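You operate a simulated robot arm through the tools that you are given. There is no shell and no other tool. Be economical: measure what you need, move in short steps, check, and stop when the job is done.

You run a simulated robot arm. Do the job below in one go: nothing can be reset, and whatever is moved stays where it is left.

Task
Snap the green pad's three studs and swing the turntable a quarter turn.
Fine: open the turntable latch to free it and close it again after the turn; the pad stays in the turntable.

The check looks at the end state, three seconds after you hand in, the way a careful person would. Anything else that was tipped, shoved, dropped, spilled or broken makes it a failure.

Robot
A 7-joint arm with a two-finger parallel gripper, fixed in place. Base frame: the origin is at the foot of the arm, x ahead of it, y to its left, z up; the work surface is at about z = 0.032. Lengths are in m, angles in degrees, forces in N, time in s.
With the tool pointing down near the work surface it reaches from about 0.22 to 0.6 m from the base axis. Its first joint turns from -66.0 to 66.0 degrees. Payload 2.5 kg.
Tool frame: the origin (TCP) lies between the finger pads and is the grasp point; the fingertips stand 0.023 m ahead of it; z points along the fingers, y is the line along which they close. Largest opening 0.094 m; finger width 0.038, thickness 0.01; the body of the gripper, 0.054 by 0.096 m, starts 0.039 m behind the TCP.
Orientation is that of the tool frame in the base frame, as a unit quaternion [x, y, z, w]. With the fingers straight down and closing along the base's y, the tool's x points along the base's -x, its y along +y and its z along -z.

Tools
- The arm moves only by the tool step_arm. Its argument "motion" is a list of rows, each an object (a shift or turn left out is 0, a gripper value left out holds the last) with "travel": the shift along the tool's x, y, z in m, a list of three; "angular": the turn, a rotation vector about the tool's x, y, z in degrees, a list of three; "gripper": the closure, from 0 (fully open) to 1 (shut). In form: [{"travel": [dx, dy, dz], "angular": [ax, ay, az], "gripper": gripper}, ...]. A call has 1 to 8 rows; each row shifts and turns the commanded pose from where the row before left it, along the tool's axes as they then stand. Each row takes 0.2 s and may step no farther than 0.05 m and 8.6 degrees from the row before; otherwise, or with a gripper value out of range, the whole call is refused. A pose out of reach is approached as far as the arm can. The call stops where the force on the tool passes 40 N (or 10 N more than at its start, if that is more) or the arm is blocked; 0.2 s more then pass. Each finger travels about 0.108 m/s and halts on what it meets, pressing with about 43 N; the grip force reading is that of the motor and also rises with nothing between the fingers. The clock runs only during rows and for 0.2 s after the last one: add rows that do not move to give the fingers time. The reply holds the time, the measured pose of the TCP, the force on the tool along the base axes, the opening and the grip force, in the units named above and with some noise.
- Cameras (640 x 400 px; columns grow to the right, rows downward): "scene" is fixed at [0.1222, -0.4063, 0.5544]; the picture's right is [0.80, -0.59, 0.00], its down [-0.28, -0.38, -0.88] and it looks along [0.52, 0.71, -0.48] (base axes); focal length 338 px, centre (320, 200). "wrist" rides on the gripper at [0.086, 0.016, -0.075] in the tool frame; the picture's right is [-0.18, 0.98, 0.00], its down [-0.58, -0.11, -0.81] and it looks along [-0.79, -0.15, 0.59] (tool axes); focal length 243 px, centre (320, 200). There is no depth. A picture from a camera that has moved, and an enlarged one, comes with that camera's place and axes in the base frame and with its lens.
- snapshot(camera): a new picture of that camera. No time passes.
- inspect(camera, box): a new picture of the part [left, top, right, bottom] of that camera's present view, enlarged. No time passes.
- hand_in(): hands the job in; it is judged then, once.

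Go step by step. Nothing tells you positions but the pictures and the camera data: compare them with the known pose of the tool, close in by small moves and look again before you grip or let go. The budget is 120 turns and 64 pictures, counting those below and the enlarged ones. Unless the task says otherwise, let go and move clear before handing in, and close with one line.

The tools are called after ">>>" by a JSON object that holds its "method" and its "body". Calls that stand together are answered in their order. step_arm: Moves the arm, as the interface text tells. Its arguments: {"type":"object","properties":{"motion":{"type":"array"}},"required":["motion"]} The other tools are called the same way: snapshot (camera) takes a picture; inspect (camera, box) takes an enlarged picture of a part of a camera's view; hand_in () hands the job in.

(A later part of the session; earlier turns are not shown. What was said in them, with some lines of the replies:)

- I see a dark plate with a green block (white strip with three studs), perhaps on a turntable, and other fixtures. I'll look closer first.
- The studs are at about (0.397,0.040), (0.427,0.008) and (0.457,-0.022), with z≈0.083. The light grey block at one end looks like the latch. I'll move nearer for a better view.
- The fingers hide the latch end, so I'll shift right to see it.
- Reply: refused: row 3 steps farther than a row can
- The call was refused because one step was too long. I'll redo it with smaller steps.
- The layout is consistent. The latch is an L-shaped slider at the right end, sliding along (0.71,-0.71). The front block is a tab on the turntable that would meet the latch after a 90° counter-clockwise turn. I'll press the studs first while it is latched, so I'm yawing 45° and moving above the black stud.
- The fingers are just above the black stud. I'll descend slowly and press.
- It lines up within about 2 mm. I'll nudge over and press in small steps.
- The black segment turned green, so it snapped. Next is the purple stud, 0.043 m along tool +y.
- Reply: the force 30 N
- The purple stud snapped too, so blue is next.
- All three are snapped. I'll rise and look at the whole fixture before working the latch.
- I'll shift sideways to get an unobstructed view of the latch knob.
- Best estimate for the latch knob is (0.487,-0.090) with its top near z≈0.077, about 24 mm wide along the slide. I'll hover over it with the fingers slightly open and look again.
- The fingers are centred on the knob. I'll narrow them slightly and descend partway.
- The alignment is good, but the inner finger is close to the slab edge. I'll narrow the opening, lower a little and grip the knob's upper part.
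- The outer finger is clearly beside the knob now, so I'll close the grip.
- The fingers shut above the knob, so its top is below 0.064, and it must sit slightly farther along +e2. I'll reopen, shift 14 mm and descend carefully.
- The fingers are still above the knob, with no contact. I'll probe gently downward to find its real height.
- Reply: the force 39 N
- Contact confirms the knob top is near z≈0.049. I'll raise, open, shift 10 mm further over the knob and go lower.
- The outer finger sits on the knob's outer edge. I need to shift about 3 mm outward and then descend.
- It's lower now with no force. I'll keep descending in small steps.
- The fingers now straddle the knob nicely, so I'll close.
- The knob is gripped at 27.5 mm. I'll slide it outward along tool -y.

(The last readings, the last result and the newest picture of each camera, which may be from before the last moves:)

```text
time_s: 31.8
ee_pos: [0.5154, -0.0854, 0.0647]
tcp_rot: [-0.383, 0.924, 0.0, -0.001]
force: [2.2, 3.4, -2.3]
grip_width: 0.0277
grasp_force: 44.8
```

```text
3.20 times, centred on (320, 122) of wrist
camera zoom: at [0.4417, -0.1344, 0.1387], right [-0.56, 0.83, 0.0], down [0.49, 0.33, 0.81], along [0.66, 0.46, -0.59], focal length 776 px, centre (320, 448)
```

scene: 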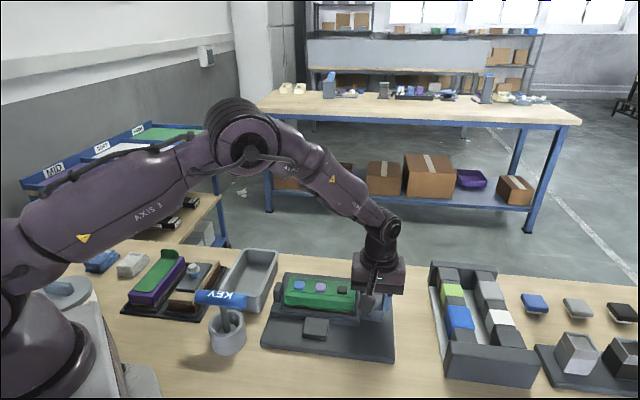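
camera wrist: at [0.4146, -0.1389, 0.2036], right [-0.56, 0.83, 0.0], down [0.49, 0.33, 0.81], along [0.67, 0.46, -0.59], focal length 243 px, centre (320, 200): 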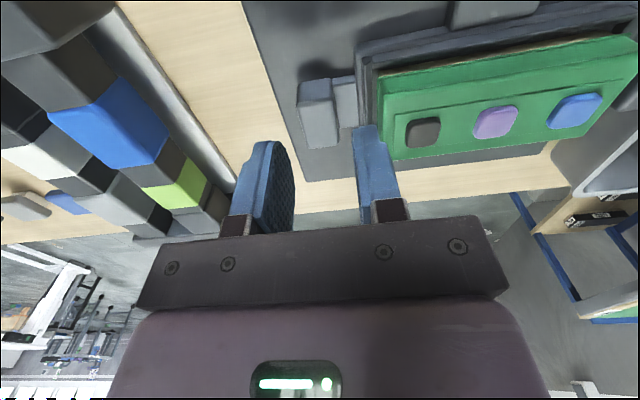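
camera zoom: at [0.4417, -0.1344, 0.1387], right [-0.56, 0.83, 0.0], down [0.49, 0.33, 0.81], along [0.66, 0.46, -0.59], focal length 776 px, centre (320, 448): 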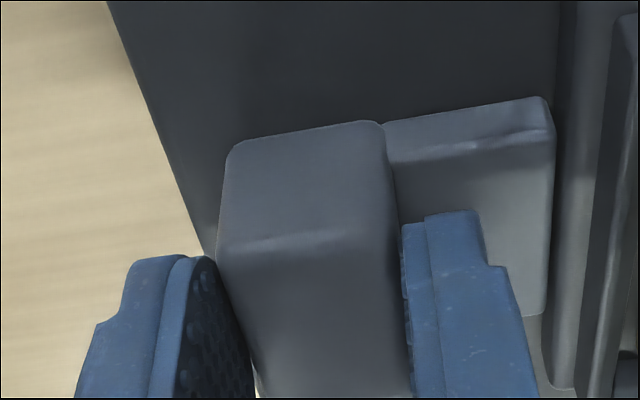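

The bolt is nearly clear of the slab. I'll continue toward its end stop.

>>> {"method": "step_arm", "body": {"motion": [{"travel": [0, -0.003, 0]}, {"travel": [0, -0.003, 0]}, {"travel": [0, -0.003, 0]}]}}

>>> {"method": "inspect", "body": {"camera": "scene", "box": [315, 265, 411, 337]}}

```text
time_s: 32.6
ee_pos: [0.5211, -0.0918, 0.0624]
tcp_rot: [-0.383, 0.924, 0.002, -0.002]
force: [-17.4, 6.4, 6.4]
grip_width: 0.0277
grasp_force: 44.7
```

```text
5.56 times, centred on (363, 301) of scene
camera zoom: at [0.1221, -0.4063, 0.5544], right [0.8, -0.59, 0.0], down [-0.28, -0.38, -0.88], along [0.52, 0.71, -0.48], focal length 1880 px, centre (81, -361)
```

zoom: 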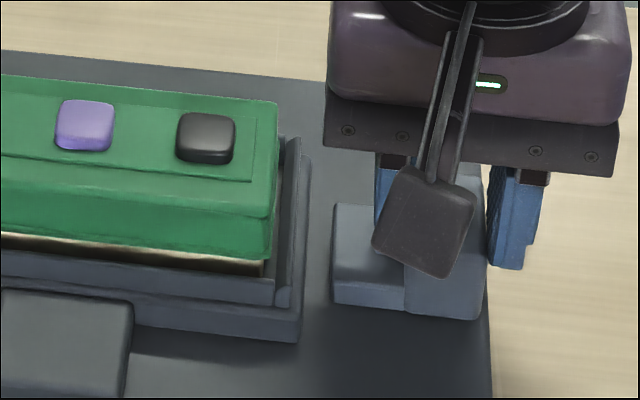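

The latch is at its open stop, about 19 mm out, with the bolt clear. I'll release, rise and travel to the left side of the front tab, to push it counter-clockwise.

>>> {"method": "step_arm", "body": {"motion": [{"gripper": 0.64}, {}, {"travel": [0, 0, -0.03]}, {"travel": [0, 0, -0.045]}, {"travel": [0, 0, -0.025], "gripper": 1}]}}

>>> {"method": "step_arm", "body": {"motion": [{"travel": [0.0187, 0.045, 0]}, {"travel": [0.0187, 0.045, 0]}, {"travel": [0.0187, 0.045, 0]}, {"travel": [0.0187, 0.045, 0]}, {"travel": [0, 0, 0.03]}, {"travel": [0, 0, 0.02]}]}}

>>> {"method": "snapshot", "body": {"camera": "wrist"}}

>>> {"method": "inspect", "body": {"camera": "scene", "box": [240, 240, 400, 360]}}

```text
time_s: 33.8
ee_pos: [0.5213, -0.0911, 0.1648]
tcp_rot: [-0.382, 0.924, 0.0, 0.0]
force: [0.4, 0.3, -0.1]
grip_width: 0.0
grasp_force: 42.6
```

```text
time_s: 35.2
ee_pos: [0.3411, -0.0161, 0.113]
tcp_rot: [-0.382, 0.924, 0.0, 0.001]
force: [0.5, 0.4, 0.9]
grip_width: 0.0
grasp_force: 42.2
```

```text
18 pictures are left
camera wrist: at [0.2678, -0.0671, 0.1889], right [-0.56, 0.83, 0.0], down [0.49, 0.33, 0.81], along [0.67, 0.46, -0.59], focal length 243 px, centre (320, 200)
```

wrist: 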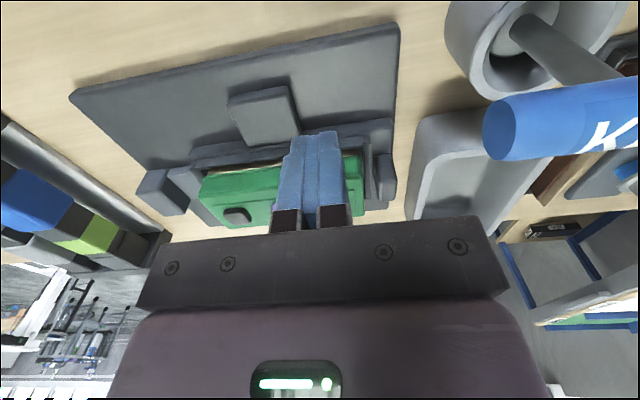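

```text
3.33 times, centred on (320, 300) of scene
camera zoom: at [0.1221, -0.4063, 0.5544], right [0.8, -0.59, 0.0], down [-0.28, -0.38, -0.88], along [0.52, 0.71, -0.48], focal length 1128 px, centre (320, -133)
```

zoom: 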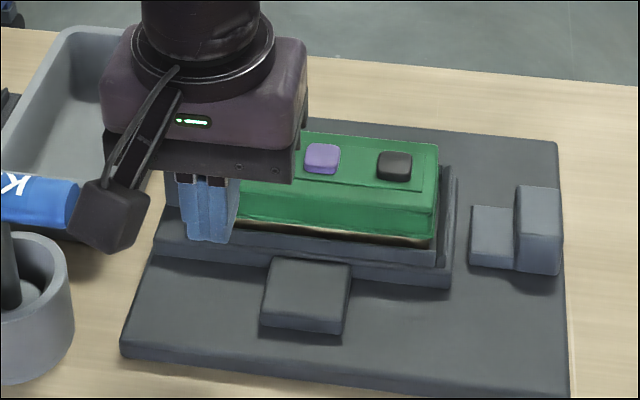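

The landing spot left of the tab is clear. I'll descend beside it.

>>> {"method": "step_arm", "body": {"motion": [{"travel": [0, 0, 0.02]}, {"travel": [0, 0, 0.015]}, {"travel": [0, 0, 0.006]}, {"travel": [0, 0, 0.003]}, {"travel": [0, 0, 0.002]}]}}

>>> {"method": "inspect", "body": {"camera": "scene", "box": [240, 240, 400, 360]}}

>>> {"method": "inspect", "body": {"camera": "wrist", "box": [200, 30, 440, 180]}}

```text
time_s: 36.4
ee_pos: [0.3414, -0.0182, 0.0685]
tcp_rot: [-0.383, 0.924, 0.0, 0.001]
force: [-0.6, 0.6, 0.2]
grip_width: 0.0
grasp_force: 42.5
```

```text
3.33 times, centred on (320, 300) of scene
camera zoom: at [0.1222, -0.4063, 0.5544], right [0.8, -0.59, 0.0], down [-0.28, -0.38, -0.88], along [0.52, 0.71, -0.48], focal length 1128 px, centre (320, -133)
```

zoom: 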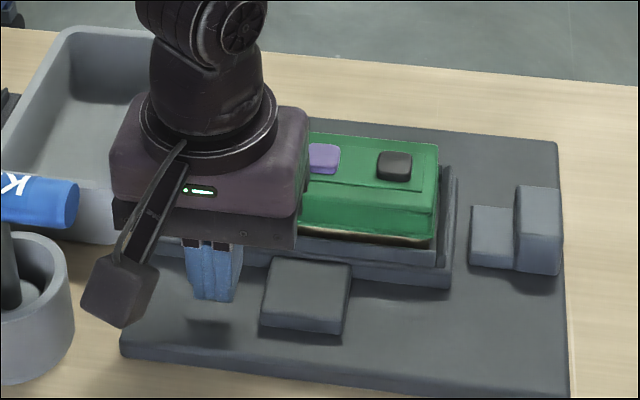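

```text
2.67 times, centred on (320, 105) of wrist
camera zoom: at [0.2687, -0.0669, 0.1432], right [-0.57, 0.82, 0.0], down [0.49, 0.33, 0.81], along [0.67, 0.46, -0.59], focal length 647 px, centre (320, 453)
```

zoom: 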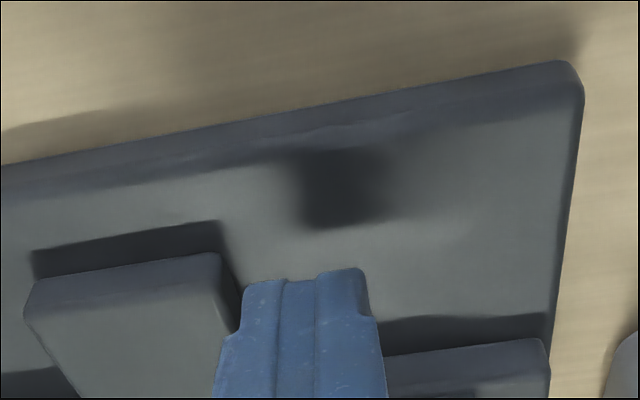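

>>> {"method": "step_arm", "body": {"motion": [{"travel": [0, 0, 0.003]}, {"travel": [0, 0, 0.002]}, {"travel": [0, -0.005, 0]}, {"travel": [0, -0.005, 0]}, {"travel": [0, -0.003, 0]}, {"travel": [0, -0.003, 0]}]}}

>>> {"method": "inspect", "body": {"camera": "scene", "box": [240, 240, 400, 360]}}

```text
time_s: 37.8
ee_pos: [0.353, -0.0284, 0.0621]
tcp_rot: [-0.382, 0.924, 0.0, 0.001]
force: [0.2, 0.0, 0.4]
grip_width: 0.0
grasp_force: 42.3
```

```text
3.33 times, centred on (320, 300) of scene
camera zoom: at [0.1222, -0.4063, 0.5544], right [0.8, -0.59, 0.0], down [-0.28, -0.38, -0.88], along [0.52, 0.71, -0.48], focal length 1128 px, centre (320, -133)
```

zoom: 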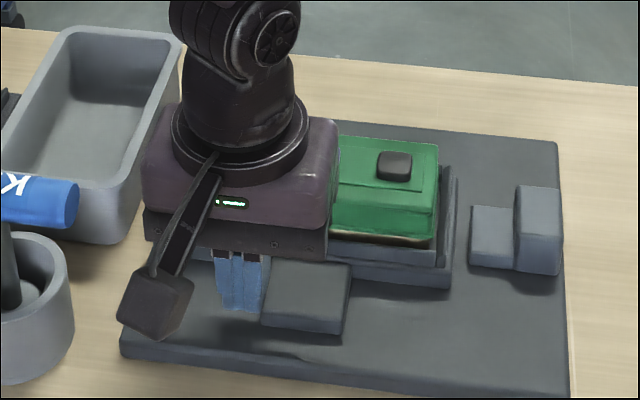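

The finger is at the tab's face. I'll push along an arc for the first ~30°.

>>> {"method": "step_arm", "body": {"motion": [{"travel": [0.001, -0.0045, 0]}, {"travel": [0.0015, -0.0045, 0]}, {"travel": [0.002, -0.0045, 0]}, {"travel": [0.002, -0.0045, 0]}, {"travel": [0.002, -0.0045, 0]}, {"travel": [0.002, -0.0045, 0]}, {"travel": [0.0015, -0.0045, 0]}]}}

>>> {"method": "inspect", "body": {"camera": "scene", "box": [240, 240, 400, 360]}}

```text
time_s: 39.4
ee_pos: [0.3654, -0.0597, 0.0624]
tcp_rot: [-0.382, 0.924, 0.0, 0.0]
force: [-0.3, -0.6, -0.1]
grip_width: 0.0
grasp_force: 42.8
```

```text
3.33 times, centred on (320, 300) of scene
camera zoom: at [0.1222, -0.4063, 0.5544], right [0.8, -0.59, 0.0], down [-0.28, -0.38, -0.88], along [0.52, 0.71, -0.48], focal length 1128 px, centre (320, -133)
```

zoom: 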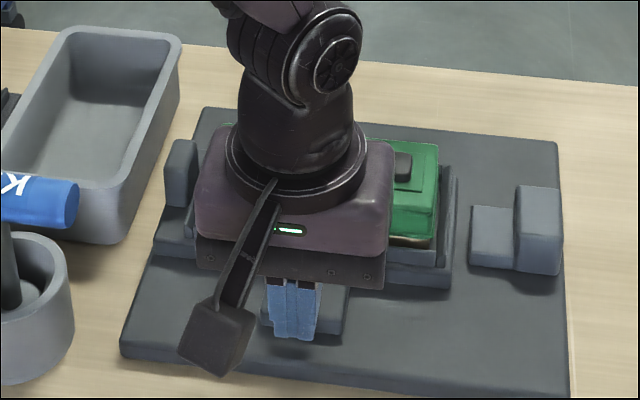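

The finger passed over the tab without force, so the tab is lower than I thought. I'll probe down here for its top.

>>> {"method": "step_arm", "body": {"motion": [{"travel": [0, 0, 0.0015]}, {"travel": [0, 0, 0.0015]}]}}

>>> {"method": "step_arm", "body": {"motion": [{"travel": [0, 0, 0.0015]}, {"travel": [0, 0, 0.0015]}]}}

```text
time_s: 40.0
ee_pos: [0.3663, -0.0591, 0.0599]
tcp_rot: [-0.383, 0.924, 0.001, 0.0]
force: [0.0, 0.3, 0.7]
grip_width: 0.0
grasp_force: 42.5
```

```text
time_s: 40.6
ee_pos: [0.3665, -0.0611, 0.0576]
tcp_rot: [-0.383, 0.924, 0.0, 0.0]
force: [-0.6, -0.2, -0.1]
grip_width: 0.0
grasp_force: 42.8
```

>>> {"method": "inspect", "body": {"camera": "wrist", "box": [200, 30, 440, 180]}}

>>> {"method": "inspect", "body": {"camera": "scene", "box": [270, 290, 350, 350]}}

```text
2.67 times, centred on (320, 105) of wrist
camera zoom: at [0.293, -0.1094, 0.1317], right [-0.56, 0.83, 0.0], down [0.49, 0.33, 0.81], along [0.67, 0.46, -0.59], focal length 647 px, centre (320, 453)
```

zoom: 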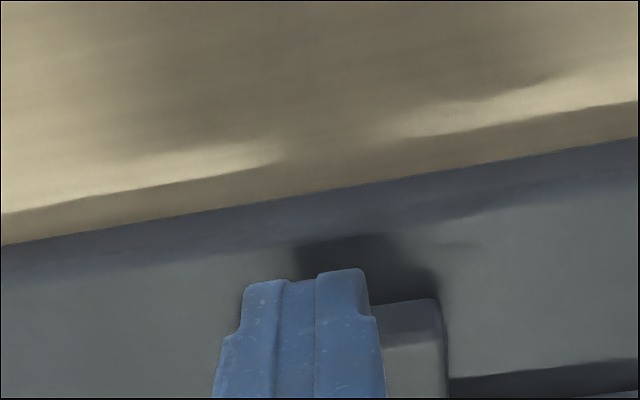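

```text
6.67 times, centred on (310, 320) of scene
camera zoom: at [0.1222, -0.4063, 0.5544], right [0.8, -0.59, 0.0], down [-0.28, -0.38, -0.88], along [0.52, 0.71, -0.48], focal length 2256 px, centre (387, -600)
```

zoom: 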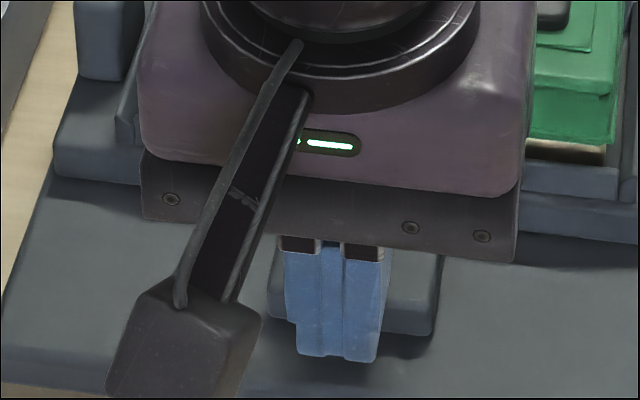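

The finger is sliding in front of the tab. I'll back out left, shift 18 mm toward the slab and push again at this lower height.

>>> {"method": "step_arm", "body": {"motion": [{"travel": [0, 0.02, 0]}, {"travel": [0, 0.025, 0]}, {"travel": [-0.005, 0, 0]}, {"travel": [-0.005, 0, 0]}, {"travel": [-0.004, 0, 0]}, {"travel": [-0.004, 0, 0]}]}}

>>> {"method": "inspect", "body": {"camera": "wrist", "box": [200, 30, 440, 180]}}

```text
time_s: 42.0
ee_pos: [0.3471, -0.0137, 0.057]
tcp_rot: [-0.383, 0.924, 0.001, -0.001]
force: [-0.3, 0.9, 0.7]
grip_width: 0.0
grasp_force: 42.6
```

```text
2.67 times, centred on (320, 105) of wrist
camera zoom: at [0.2735, -0.0639, 0.1321], right [-0.56, 0.83, 0.0], down [0.49, 0.33, 0.81], along [0.67, 0.46, -0.59], focal length 647 px, centre (320, 453)
```

zoom: 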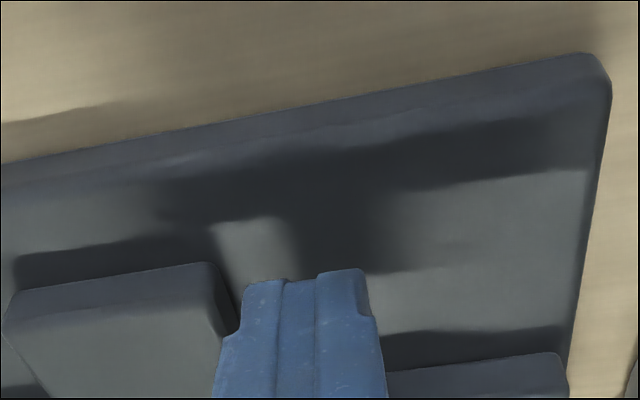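

>>> {"method": "step_arm", "body": {"motion": [{"travel": [0, -0.005, 0]}, {"travel": [0, -0.005, 0]}, {"travel": [0, -0.004, 0]}, {"travel": [0, -0.004, 0]}, {"travel": [0, -0.004, 0]}]}}

>>> {"method": "inspect", "body": {"camera": "scene", "box": [240, 250, 400, 350]}}

```text
time_s: 43.2
ee_pos: [0.3625, -0.0299, 0.056]
tcp_rot: [-0.383, 0.924, -0.001, 0.0]
force: [0.1, -0.1, -0.3]
grip_width: 0.0
grasp_force: 42.4
```

```text
4.00 times, centred on (320, 300) of scene
camera zoom: at [0.1222, -0.4063, 0.5544], right [0.8, -0.59, 0.0], down [-0.28, -0.38, -0.88], along [0.52, 0.71, -0.48], focal length 1354 px, centre (320, -200)
```

zoom: 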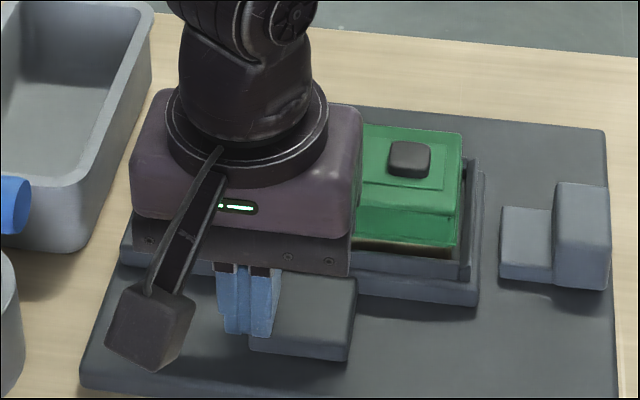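

The finger is still above the tab. I'll probe downward on it until contact.

>>> {"method": "step_arm", "body": {"motion": [{"travel": [0, 0, 0.0015]}, {"travel": [0, 0, 0.0015]}, {"travel": [0, 0, 0.0015]}]}}

>>> {"method": "step_arm", "body": {"motion": [{"travel": [0, 0, 0.0015]}, {"travel": [0, 0, 0.0015]}]}}

```text
time_s: 44.1
ee_pos: [0.3624, -0.0301, 0.0544]
tcp_rot: [-0.383, 0.924, -0.001, -0.001]
force: [-1.5, 0.4, 2.2]
grip_width: 0.0
grasp_force: 42.2
stopped in row 3: the force on the tool passed its limit (the readings are from after the stop); the commanded pose is now the measured one
```

```text
time_s: 44.5
ee_pos: [0.3636, -0.0298, 0.0547]
tcp_rot: [-0.385, 0.923, -0.002, -0.001]
force: [-1.2, -0.3, 2.9]
grip_width: 0.0002
grasp_force: 42.4
stopped in row 2: the force on the tool passed its limit (the readings are from after the stop); the commanded pose is now the measured one
```

The tab top corresponds to TCP z≈0.0545. I'll lift, move clear to the left and drop to about 0.046 beside it.

>>> {"method": "step_arm", "body": {"motion": [{"travel": [0, 0, -0.004]}, {"travel": [0, 0.018, 0]}, {"travel": [0, 0, 0.006]}, {"travel": [0, 0, 0.003]}, {"travel": [0, 0, 0.002]}, {"travel": [0, 0, 0.001]}]}}

```text
time_s: 46.0
ee_pos: [0.3492, -0.0178, 0.0459]
tcp_rot: [-0.384, 0.923, -0.001, -0.001]
force: [0.6, -0.6, -0.2]
grip_width: 0.0
grasp_force: 42.1
```

It's below the tab's top and free. Now I'll push in an arc.

>>> {"method": "step_arm", "body": {"motion": [{"travel": [0, -0.005, 0]}, {"travel": [0.001, -0.0045, 0]}, {"travel": [0.0015, -0.0045, 0]}, {"travel": [0.0018, -0.0045, 0]}, {"travel": [0.002, -0.0045, 0]}, {"travel": [0.002, -0.0045, 0]}, {"travel": [0.0018, -0.005, 0]}, {"travel": [0.0015, -0.005, 0]}]}}

>>> {"method": "inspect", "body": {"camera": "scene", "box": [240, 250, 400, 350]}}

```text
time_s: 47.8
ee_pos: [0.3692, -0.0532, 0.0468]
tcp_rot: [-0.385, 0.923, -0.001, 0.0]
force: [0.4, 0.4, 0.7]
grip_width: 0.0
grasp_force: 42.2
```

```text
4.00 times, centred on (320, 300) of scene
camera zoom: at [0.1222, -0.4063, 0.5544], right [0.8, -0.59, 0.0], down [-0.28, -0.38, -0.88], along [0.52, 0.71, -0.48], focal length 1354 px, centre (320, -200)
```

zoom: 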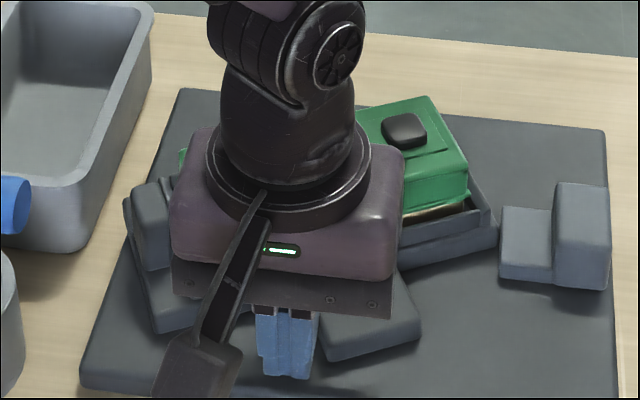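

It is turning, about 30° so far. I'll continue along the arc.

>>> {"method": "step_arm", "body": {"motion": [{"travel": [0.0006, -0.005, 0]}, {"travel": [0.0003, -0.005, 0]}, {"travel": [-0.0004, -0.005, 0]}, {"travel": [-0.0009, -0.005, 0]}, {"travel": [-0.0012, -0.005, 0]}, {"travel": [-0.0016, -0.005, 0]}, {"travel": [-0.002, -0.005, 0]}, {"travel": [-0.0022, -0.0043, 0]}]}}

>>> {"method": "inspect", "body": {"camera": "scene", "box": [240, 250, 400, 350]}}

```text
time_s: 49.5
ee_pos: [0.403, -0.0747, 0.0459]
tcp_rot: [-0.384, 0.923, -0.001, -0.001]
force: [0.4, -0.2, 0.9]
grip_width: 0.0
grasp_force: 41.9
```

```text
4.00 times, centred on (320, 300) of scene
camera zoom: at [0.1221, -0.4063, 0.5544], right [0.8, -0.59, 0.0], down [-0.28, -0.38, -0.88], along [0.52, 0.71, -0.48], focal length 1354 px, centre (320, -200)
```

zoom: 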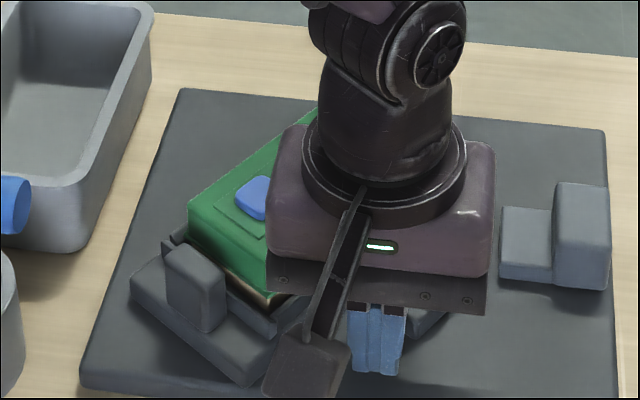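

It's at about 55-60°, so I'll continue to near 85°.

>>> {"method": "step_arm", "body": {"motion": [{"travel": [-0.0025, -0.0048, 0]}, {"travel": [-0.0028, -0.0046, 0]}, {"travel": [-0.0032, -0.0043, 0]}, {"travel": [-0.0036, -0.004, 0]}, {"travel": [-0.004, -0.0036, 0]}, {"travel": [-0.0042, -0.0033, 0]}, {"travel": [-0.0044, -0.0028, 0]}]}}

>>> {"method": "inspect", "body": {"camera": "scene", "box": [240, 250, 400, 350]}}

```text
time_s: 51.1
ee_pos: [0.4391, -0.0776, 0.0452]
tcp_rot: [-0.385, 0.923, -0.001, 0.0]
force: [0.1, -0.3, 0.3]
grip_width: 0.0001
grasp_force: 42.8
```

```text
4.00 times, centred on (320, 300) of scene
camera zoom: at [0.1221, -0.4063, 0.5544], right [0.8, -0.59, 0.0], down [-0.28, -0.38, -0.88], along [0.52, 0.71, -0.48], focal length 1354 px, centre (320, -200)
```

zoom: 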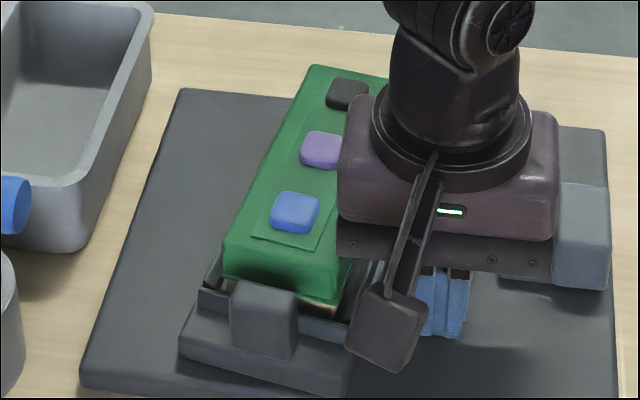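

Only about 8-10° remain. I'll push on gently, watching for a stop.

>>> {"method": "step_arm", "body": {"motion": [{"travel": [-0.002, -0.0005, 0]}, {"travel": [-0.002, -0.0005, 0]}, {"travel": [-0.002, 0, 0]}]}}

>>> {"method": "step_arm", "body": {"motion": [{"travel": [-0.0015, 0, 0]}, {"travel": [-0.0015, 0, 0]}]}}

```text
time_s: 52.0
ee_pos: [0.4438, -0.0727, 0.0459]
tcp_rot: [-0.384, 0.923, -0.002, -0.001]
force: [0.0, 0.6, 0.2]
grip_width: 0.0
grasp_force: 42.8
```

```text
time_s: 52.5
ee_pos: [0.4462, -0.0719, 0.0454]
tcp_rot: [-0.385, 0.923, -0.002, 0.0]
force: [-0.1, -1.0, 0.1]
grip_width: 0.0001
grasp_force: 42.2
```

>>> {"method": "step_arm", "body": {"motion": [{"travel": [-0.0015, 0, 0]}, {"travel": [-0.001, 0, 0]}]}}

>>> {"method": "inspect", "body": {"camera": "scene", "box": [240, 250, 400, 350]}}

```text
time_s: 53.1
ee_pos: [0.4473, -0.0698, 0.0461]
tcp_rot: [-0.385, 0.923, -0.001, -0.002]
force: [-0.9, -0.7, -0.2]
grip_width: 0.0
grasp_force: 42.4
```

```text
4.00 times, centred on (320, 300) of scene
camera zoom: at [0.1222, -0.4063, 0.5544], right [0.8, -0.59, 0.0], down [-0.28, -0.38, -0.88], along [0.52, 0.71, -0.48], focal length 1354 px, centre (320, -200)
```

zoom: 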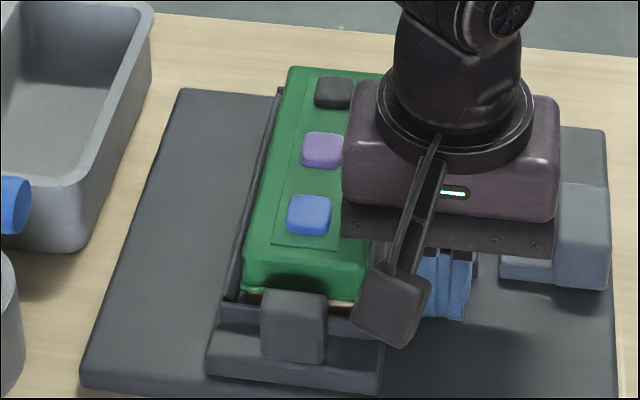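

It's within about 1° of square. I'll nudge in half-millimetre steps to feel for a stop.

>>> {"method": "step_arm", "body": {"motion": [{"travel": [-0.0005, 0, 0]}, {"travel": [-0.0005, 0, 0]}, {}]}}

>>> {"method": "step_arm", "body": {"motion": [{"travel": [-0.0005, 0, 0]}, {}]}}

```text
time_s: 54.0
ee_pos: [0.4477, -0.0698, 0.0458]
tcp_rot: [-0.385, 0.923, -0.001, -0.003]
force: [-5.9, -3.7, 2.4]
grip_width: 0.0001
grasp_force: 42.2
```

```text
time_s: 54.5
ee_pos: [0.4487, -0.0708, 0.0453]
tcp_rot: [-0.384, 0.923, -0.002, -0.003]
force: [-15.9, -10.3, 7.6]
grip_width: 0.0001
grasp_force: 42.4
```

A firm stop is reached, so the quarter turn is complete. I'll back off, rise and return above the latch knob at (0.521,-0.0915).

>>> {"method": "step_arm", "body": {"motion": [{"travel": [0.006, 0, 0]}, {"travel": [0, 0, -0.035]}, {"travel": [0, 0, -0.045]}, {"travel": [0, 0, -0.03], "gripper": 0.64}, {"travel": [-0.021, -0.033, 0]}, {"travel": [-0.021, -0.033, 0]}, {}]}}

```text
time_s: 56.1
ee_pos: [0.5228, -0.0896, 0.1549]
tcp_rot: [-0.385, 0.923, -0.001, -0.002]
force: [0.1, -0.3, -0.4]
grip_width: 0.0341
grasp_force: 0.1
```

>>> {"method": "step_arm", "body": {"motion": [{"travel": [0.0024, 0, 0.03]}, {"travel": [0, 0, 0.03]}, {"travel": [0, 0, 0.015]}]}}

>>> {"method": "inspect", "body": {"camera": "wrist", "box": [200, 40, 440, 190]}}

```text
time_s: 57.0
ee_pos: [0.5198, -0.0917, 0.0809]
tcp_rot: [-0.385, 0.923, -0.001, -0.001]
force: [-0.4, -0.4, -0.2]
grip_width: 0.0339
grasp_force: 0.0
```

```text
2.67 times, centred on (320, 115) of wrist
camera zoom: at [0.4482, -0.1413, 0.1558], right [-0.57, 0.82, 0.0], down [0.49, 0.34, 0.8], along [0.66, 0.46, -0.59], focal length 647 px, centre (320, 427)
```

zoom: 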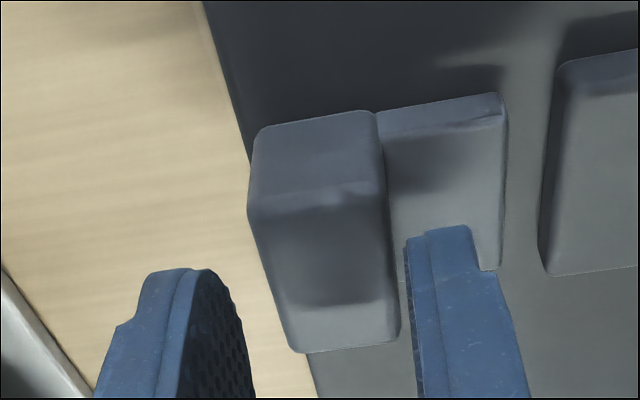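

The fingers straddle the knob with slight bias. I'll open a bit wider, correct 1 mm and descend.

>>> {"method": "step_arm", "body": {"motion": [{"travel": [-0.002, 0.001, 0], "gripper": 0.6}, {"travel": [0, 0, 0.005]}, {"travel": [0, 0, 0.004]}, {"travel": [0, 0, 0.003]}, {"travel": [0, 0, 0.003]}, {"travel": [0, 0, 0.002]}, {}]}}

```text
time_s: 58.5
ee_pos: [0.5196, -0.0894, 0.0636]
tcp_rot: [-0.384, 0.923, -0.001, -0.001]
force: [0.4, 0.7, -0.2]
grip_width: 0.0376
grasp_force: 0.0
```

>>> {"method": "step_arm", "body": {"motion": [{"gripper": 1}, {}, {}]}}

```text
time_s: 59.4
ee_pos: [0.5191, -0.0896, 0.0637]
tcp_rot: [-0.384, 0.923, -0.001, 0.0]
force: [2.2, 0.3, -2.2]
grip_width: 0.0278
grasp_force: 44.6
```

It's gripped again. I'll slide inward about 17 mm to close.

>>> {"method": "step_arm", "body": {"motion": [{"travel": [0, 0.003, 0]}, {"travel": [0, 0.003, 0]}, {"travel": [0, 0.003, 0]}, {"travel": [0, 0.003, 0]}, {"travel": [0, 0.003, 0]}]}}

>>> {"method": "step_arm", "body": {"motion": [{"travel": [0, 0.0015, 0]}, {"travel": [0, 0.001, 0]}, {}]}}

```text
time_s: 60.5
ee_pos: [0.5088, -0.0791, 0.0648]
tcp_rot: [-0.385, 0.923, -0.001, -0.001]
force: [-2.8, -1.4, 3.8]
grip_width: 0.0276
grasp_force: 44.2
```

```text
time_s: 61.4
ee_pos: [0.5082, -0.0785, 0.0636]
tcp_rot: [-0.383, 0.924, -0.002, 0.0]
force: [7.9, -7.0, 2.0]
grip_width: 0.0277
grasp_force: 45.7
```

>>> {"method": "step_arm", "body": {"motion": [{"travel": [0, 0.001, 0]}, {"travel": [0, 0.0005, 0]}, {}]}}

>>> {"method": "inspect", "body": {"camera": "scene", "box": [280, 260, 408, 340]}}

```text
time_s: 62.1
ee_pos: [0.5077, -0.0758, 0.0644]
tcp_rot: [-0.383, 0.924, -0.003, 0.002]
force: [23.8, -15.7, -5.9]
grip_width: 0.0277
grasp_force: 45.7
```

```text
5.00 times, centred on (344, 300) of scene
camera zoom: at [0.1222, -0.4063, 0.5544], right [0.8, -0.59, 0.0], down [-0.28, -0.38, -0.88], along [0.52, 0.71, -0.48], focal length 1692 px, centre (200, -300)
```

zoom: 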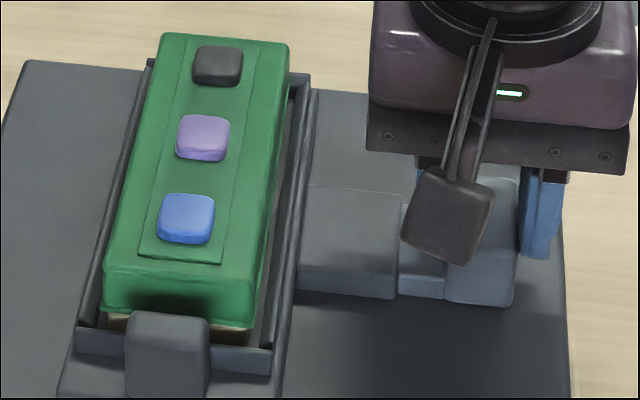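

The latch is closed into the tab, at a firm stop. I'll relieve the load, release and lift away.

>>> {"method": "step_arm", "body": {"motion": [{"travel": [0, -0.001, 0]}, {"gripper": 0.66}, {}, {"travel": [0, 0, -0.01]}, {"travel": [0, 0, -0.03]}, {"travel": [0, 0, -0.045]}, {"travel": [0, 0, -0.045]}]}}

>>> {"method": "step_arm", "body": {"motion": [{"travel": [0.04, 0, -0.02]}, {"travel": [0.045, 0, -0.01]}, {"travel": [0.045, 0, 0]}]}}

>>> {"method": "snapshot", "body": {"camera": "scene"}}

>>> {"method": "inspect", "body": {"camera": "scene", "box": [256, 260, 400, 350]}}

```text
time_s: 63.8
ee_pos: [0.5058, -0.0728, 0.1931]
tcp_rot: [-0.385, 0.923, -0.001, -0.001]
force: [-0.4, -0.3, -0.4]
grip_width: 0.0321
grasp_force: 0.0
```

```text
time_s: 64.5
ee_pos: [0.4133, -0.1669, 0.2245]
tcp_rot: [-0.384, 0.923, 0.0, -0.001]
force: [1.0, -0.1, 0.4]
grip_width: 0.032
grasp_force: 0.0
```

```text
2 pictures are left
```

scene: 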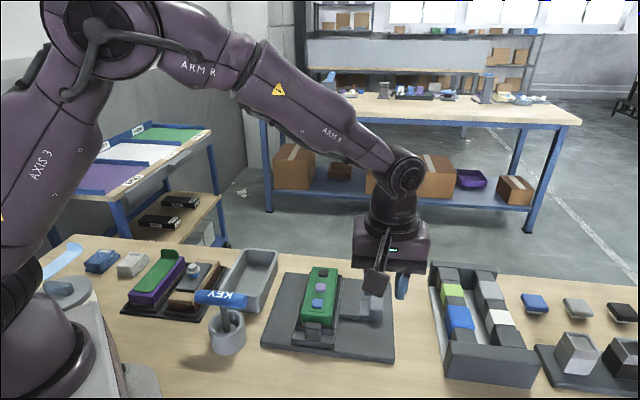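

```text
4.44 times, centred on (328, 305) of scene
camera zoom: at [0.1222, -0.4063, 0.5544], right [0.8, -0.59, 0.0], down [-0.28, -0.38, -0.88], along [0.52, 0.71, -0.48], focal length 1504 px, centre (284, -267)
```

zoom: 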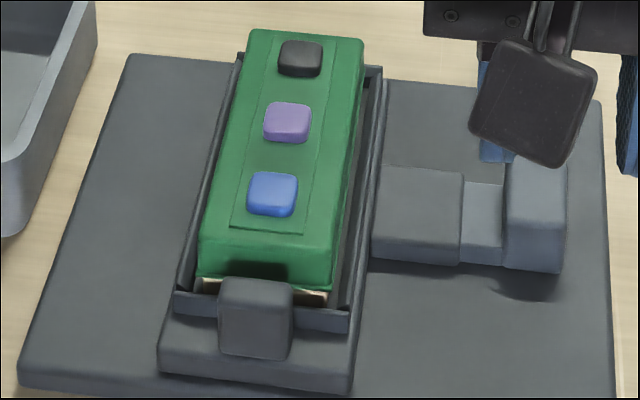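

The studs are snapped, the turntable has turned 90°, and the latch is closed against the tab. Nothing else has moved and the arm is clear, so I'm handing in.

>>> {"method": "hand_in", "body": {}}

```text
The job is handed in.
```

The green pad's three studs are snapped, the turntable has made its quarter turn with the pad still in it, and the latch is closed again; I've handed the job in.
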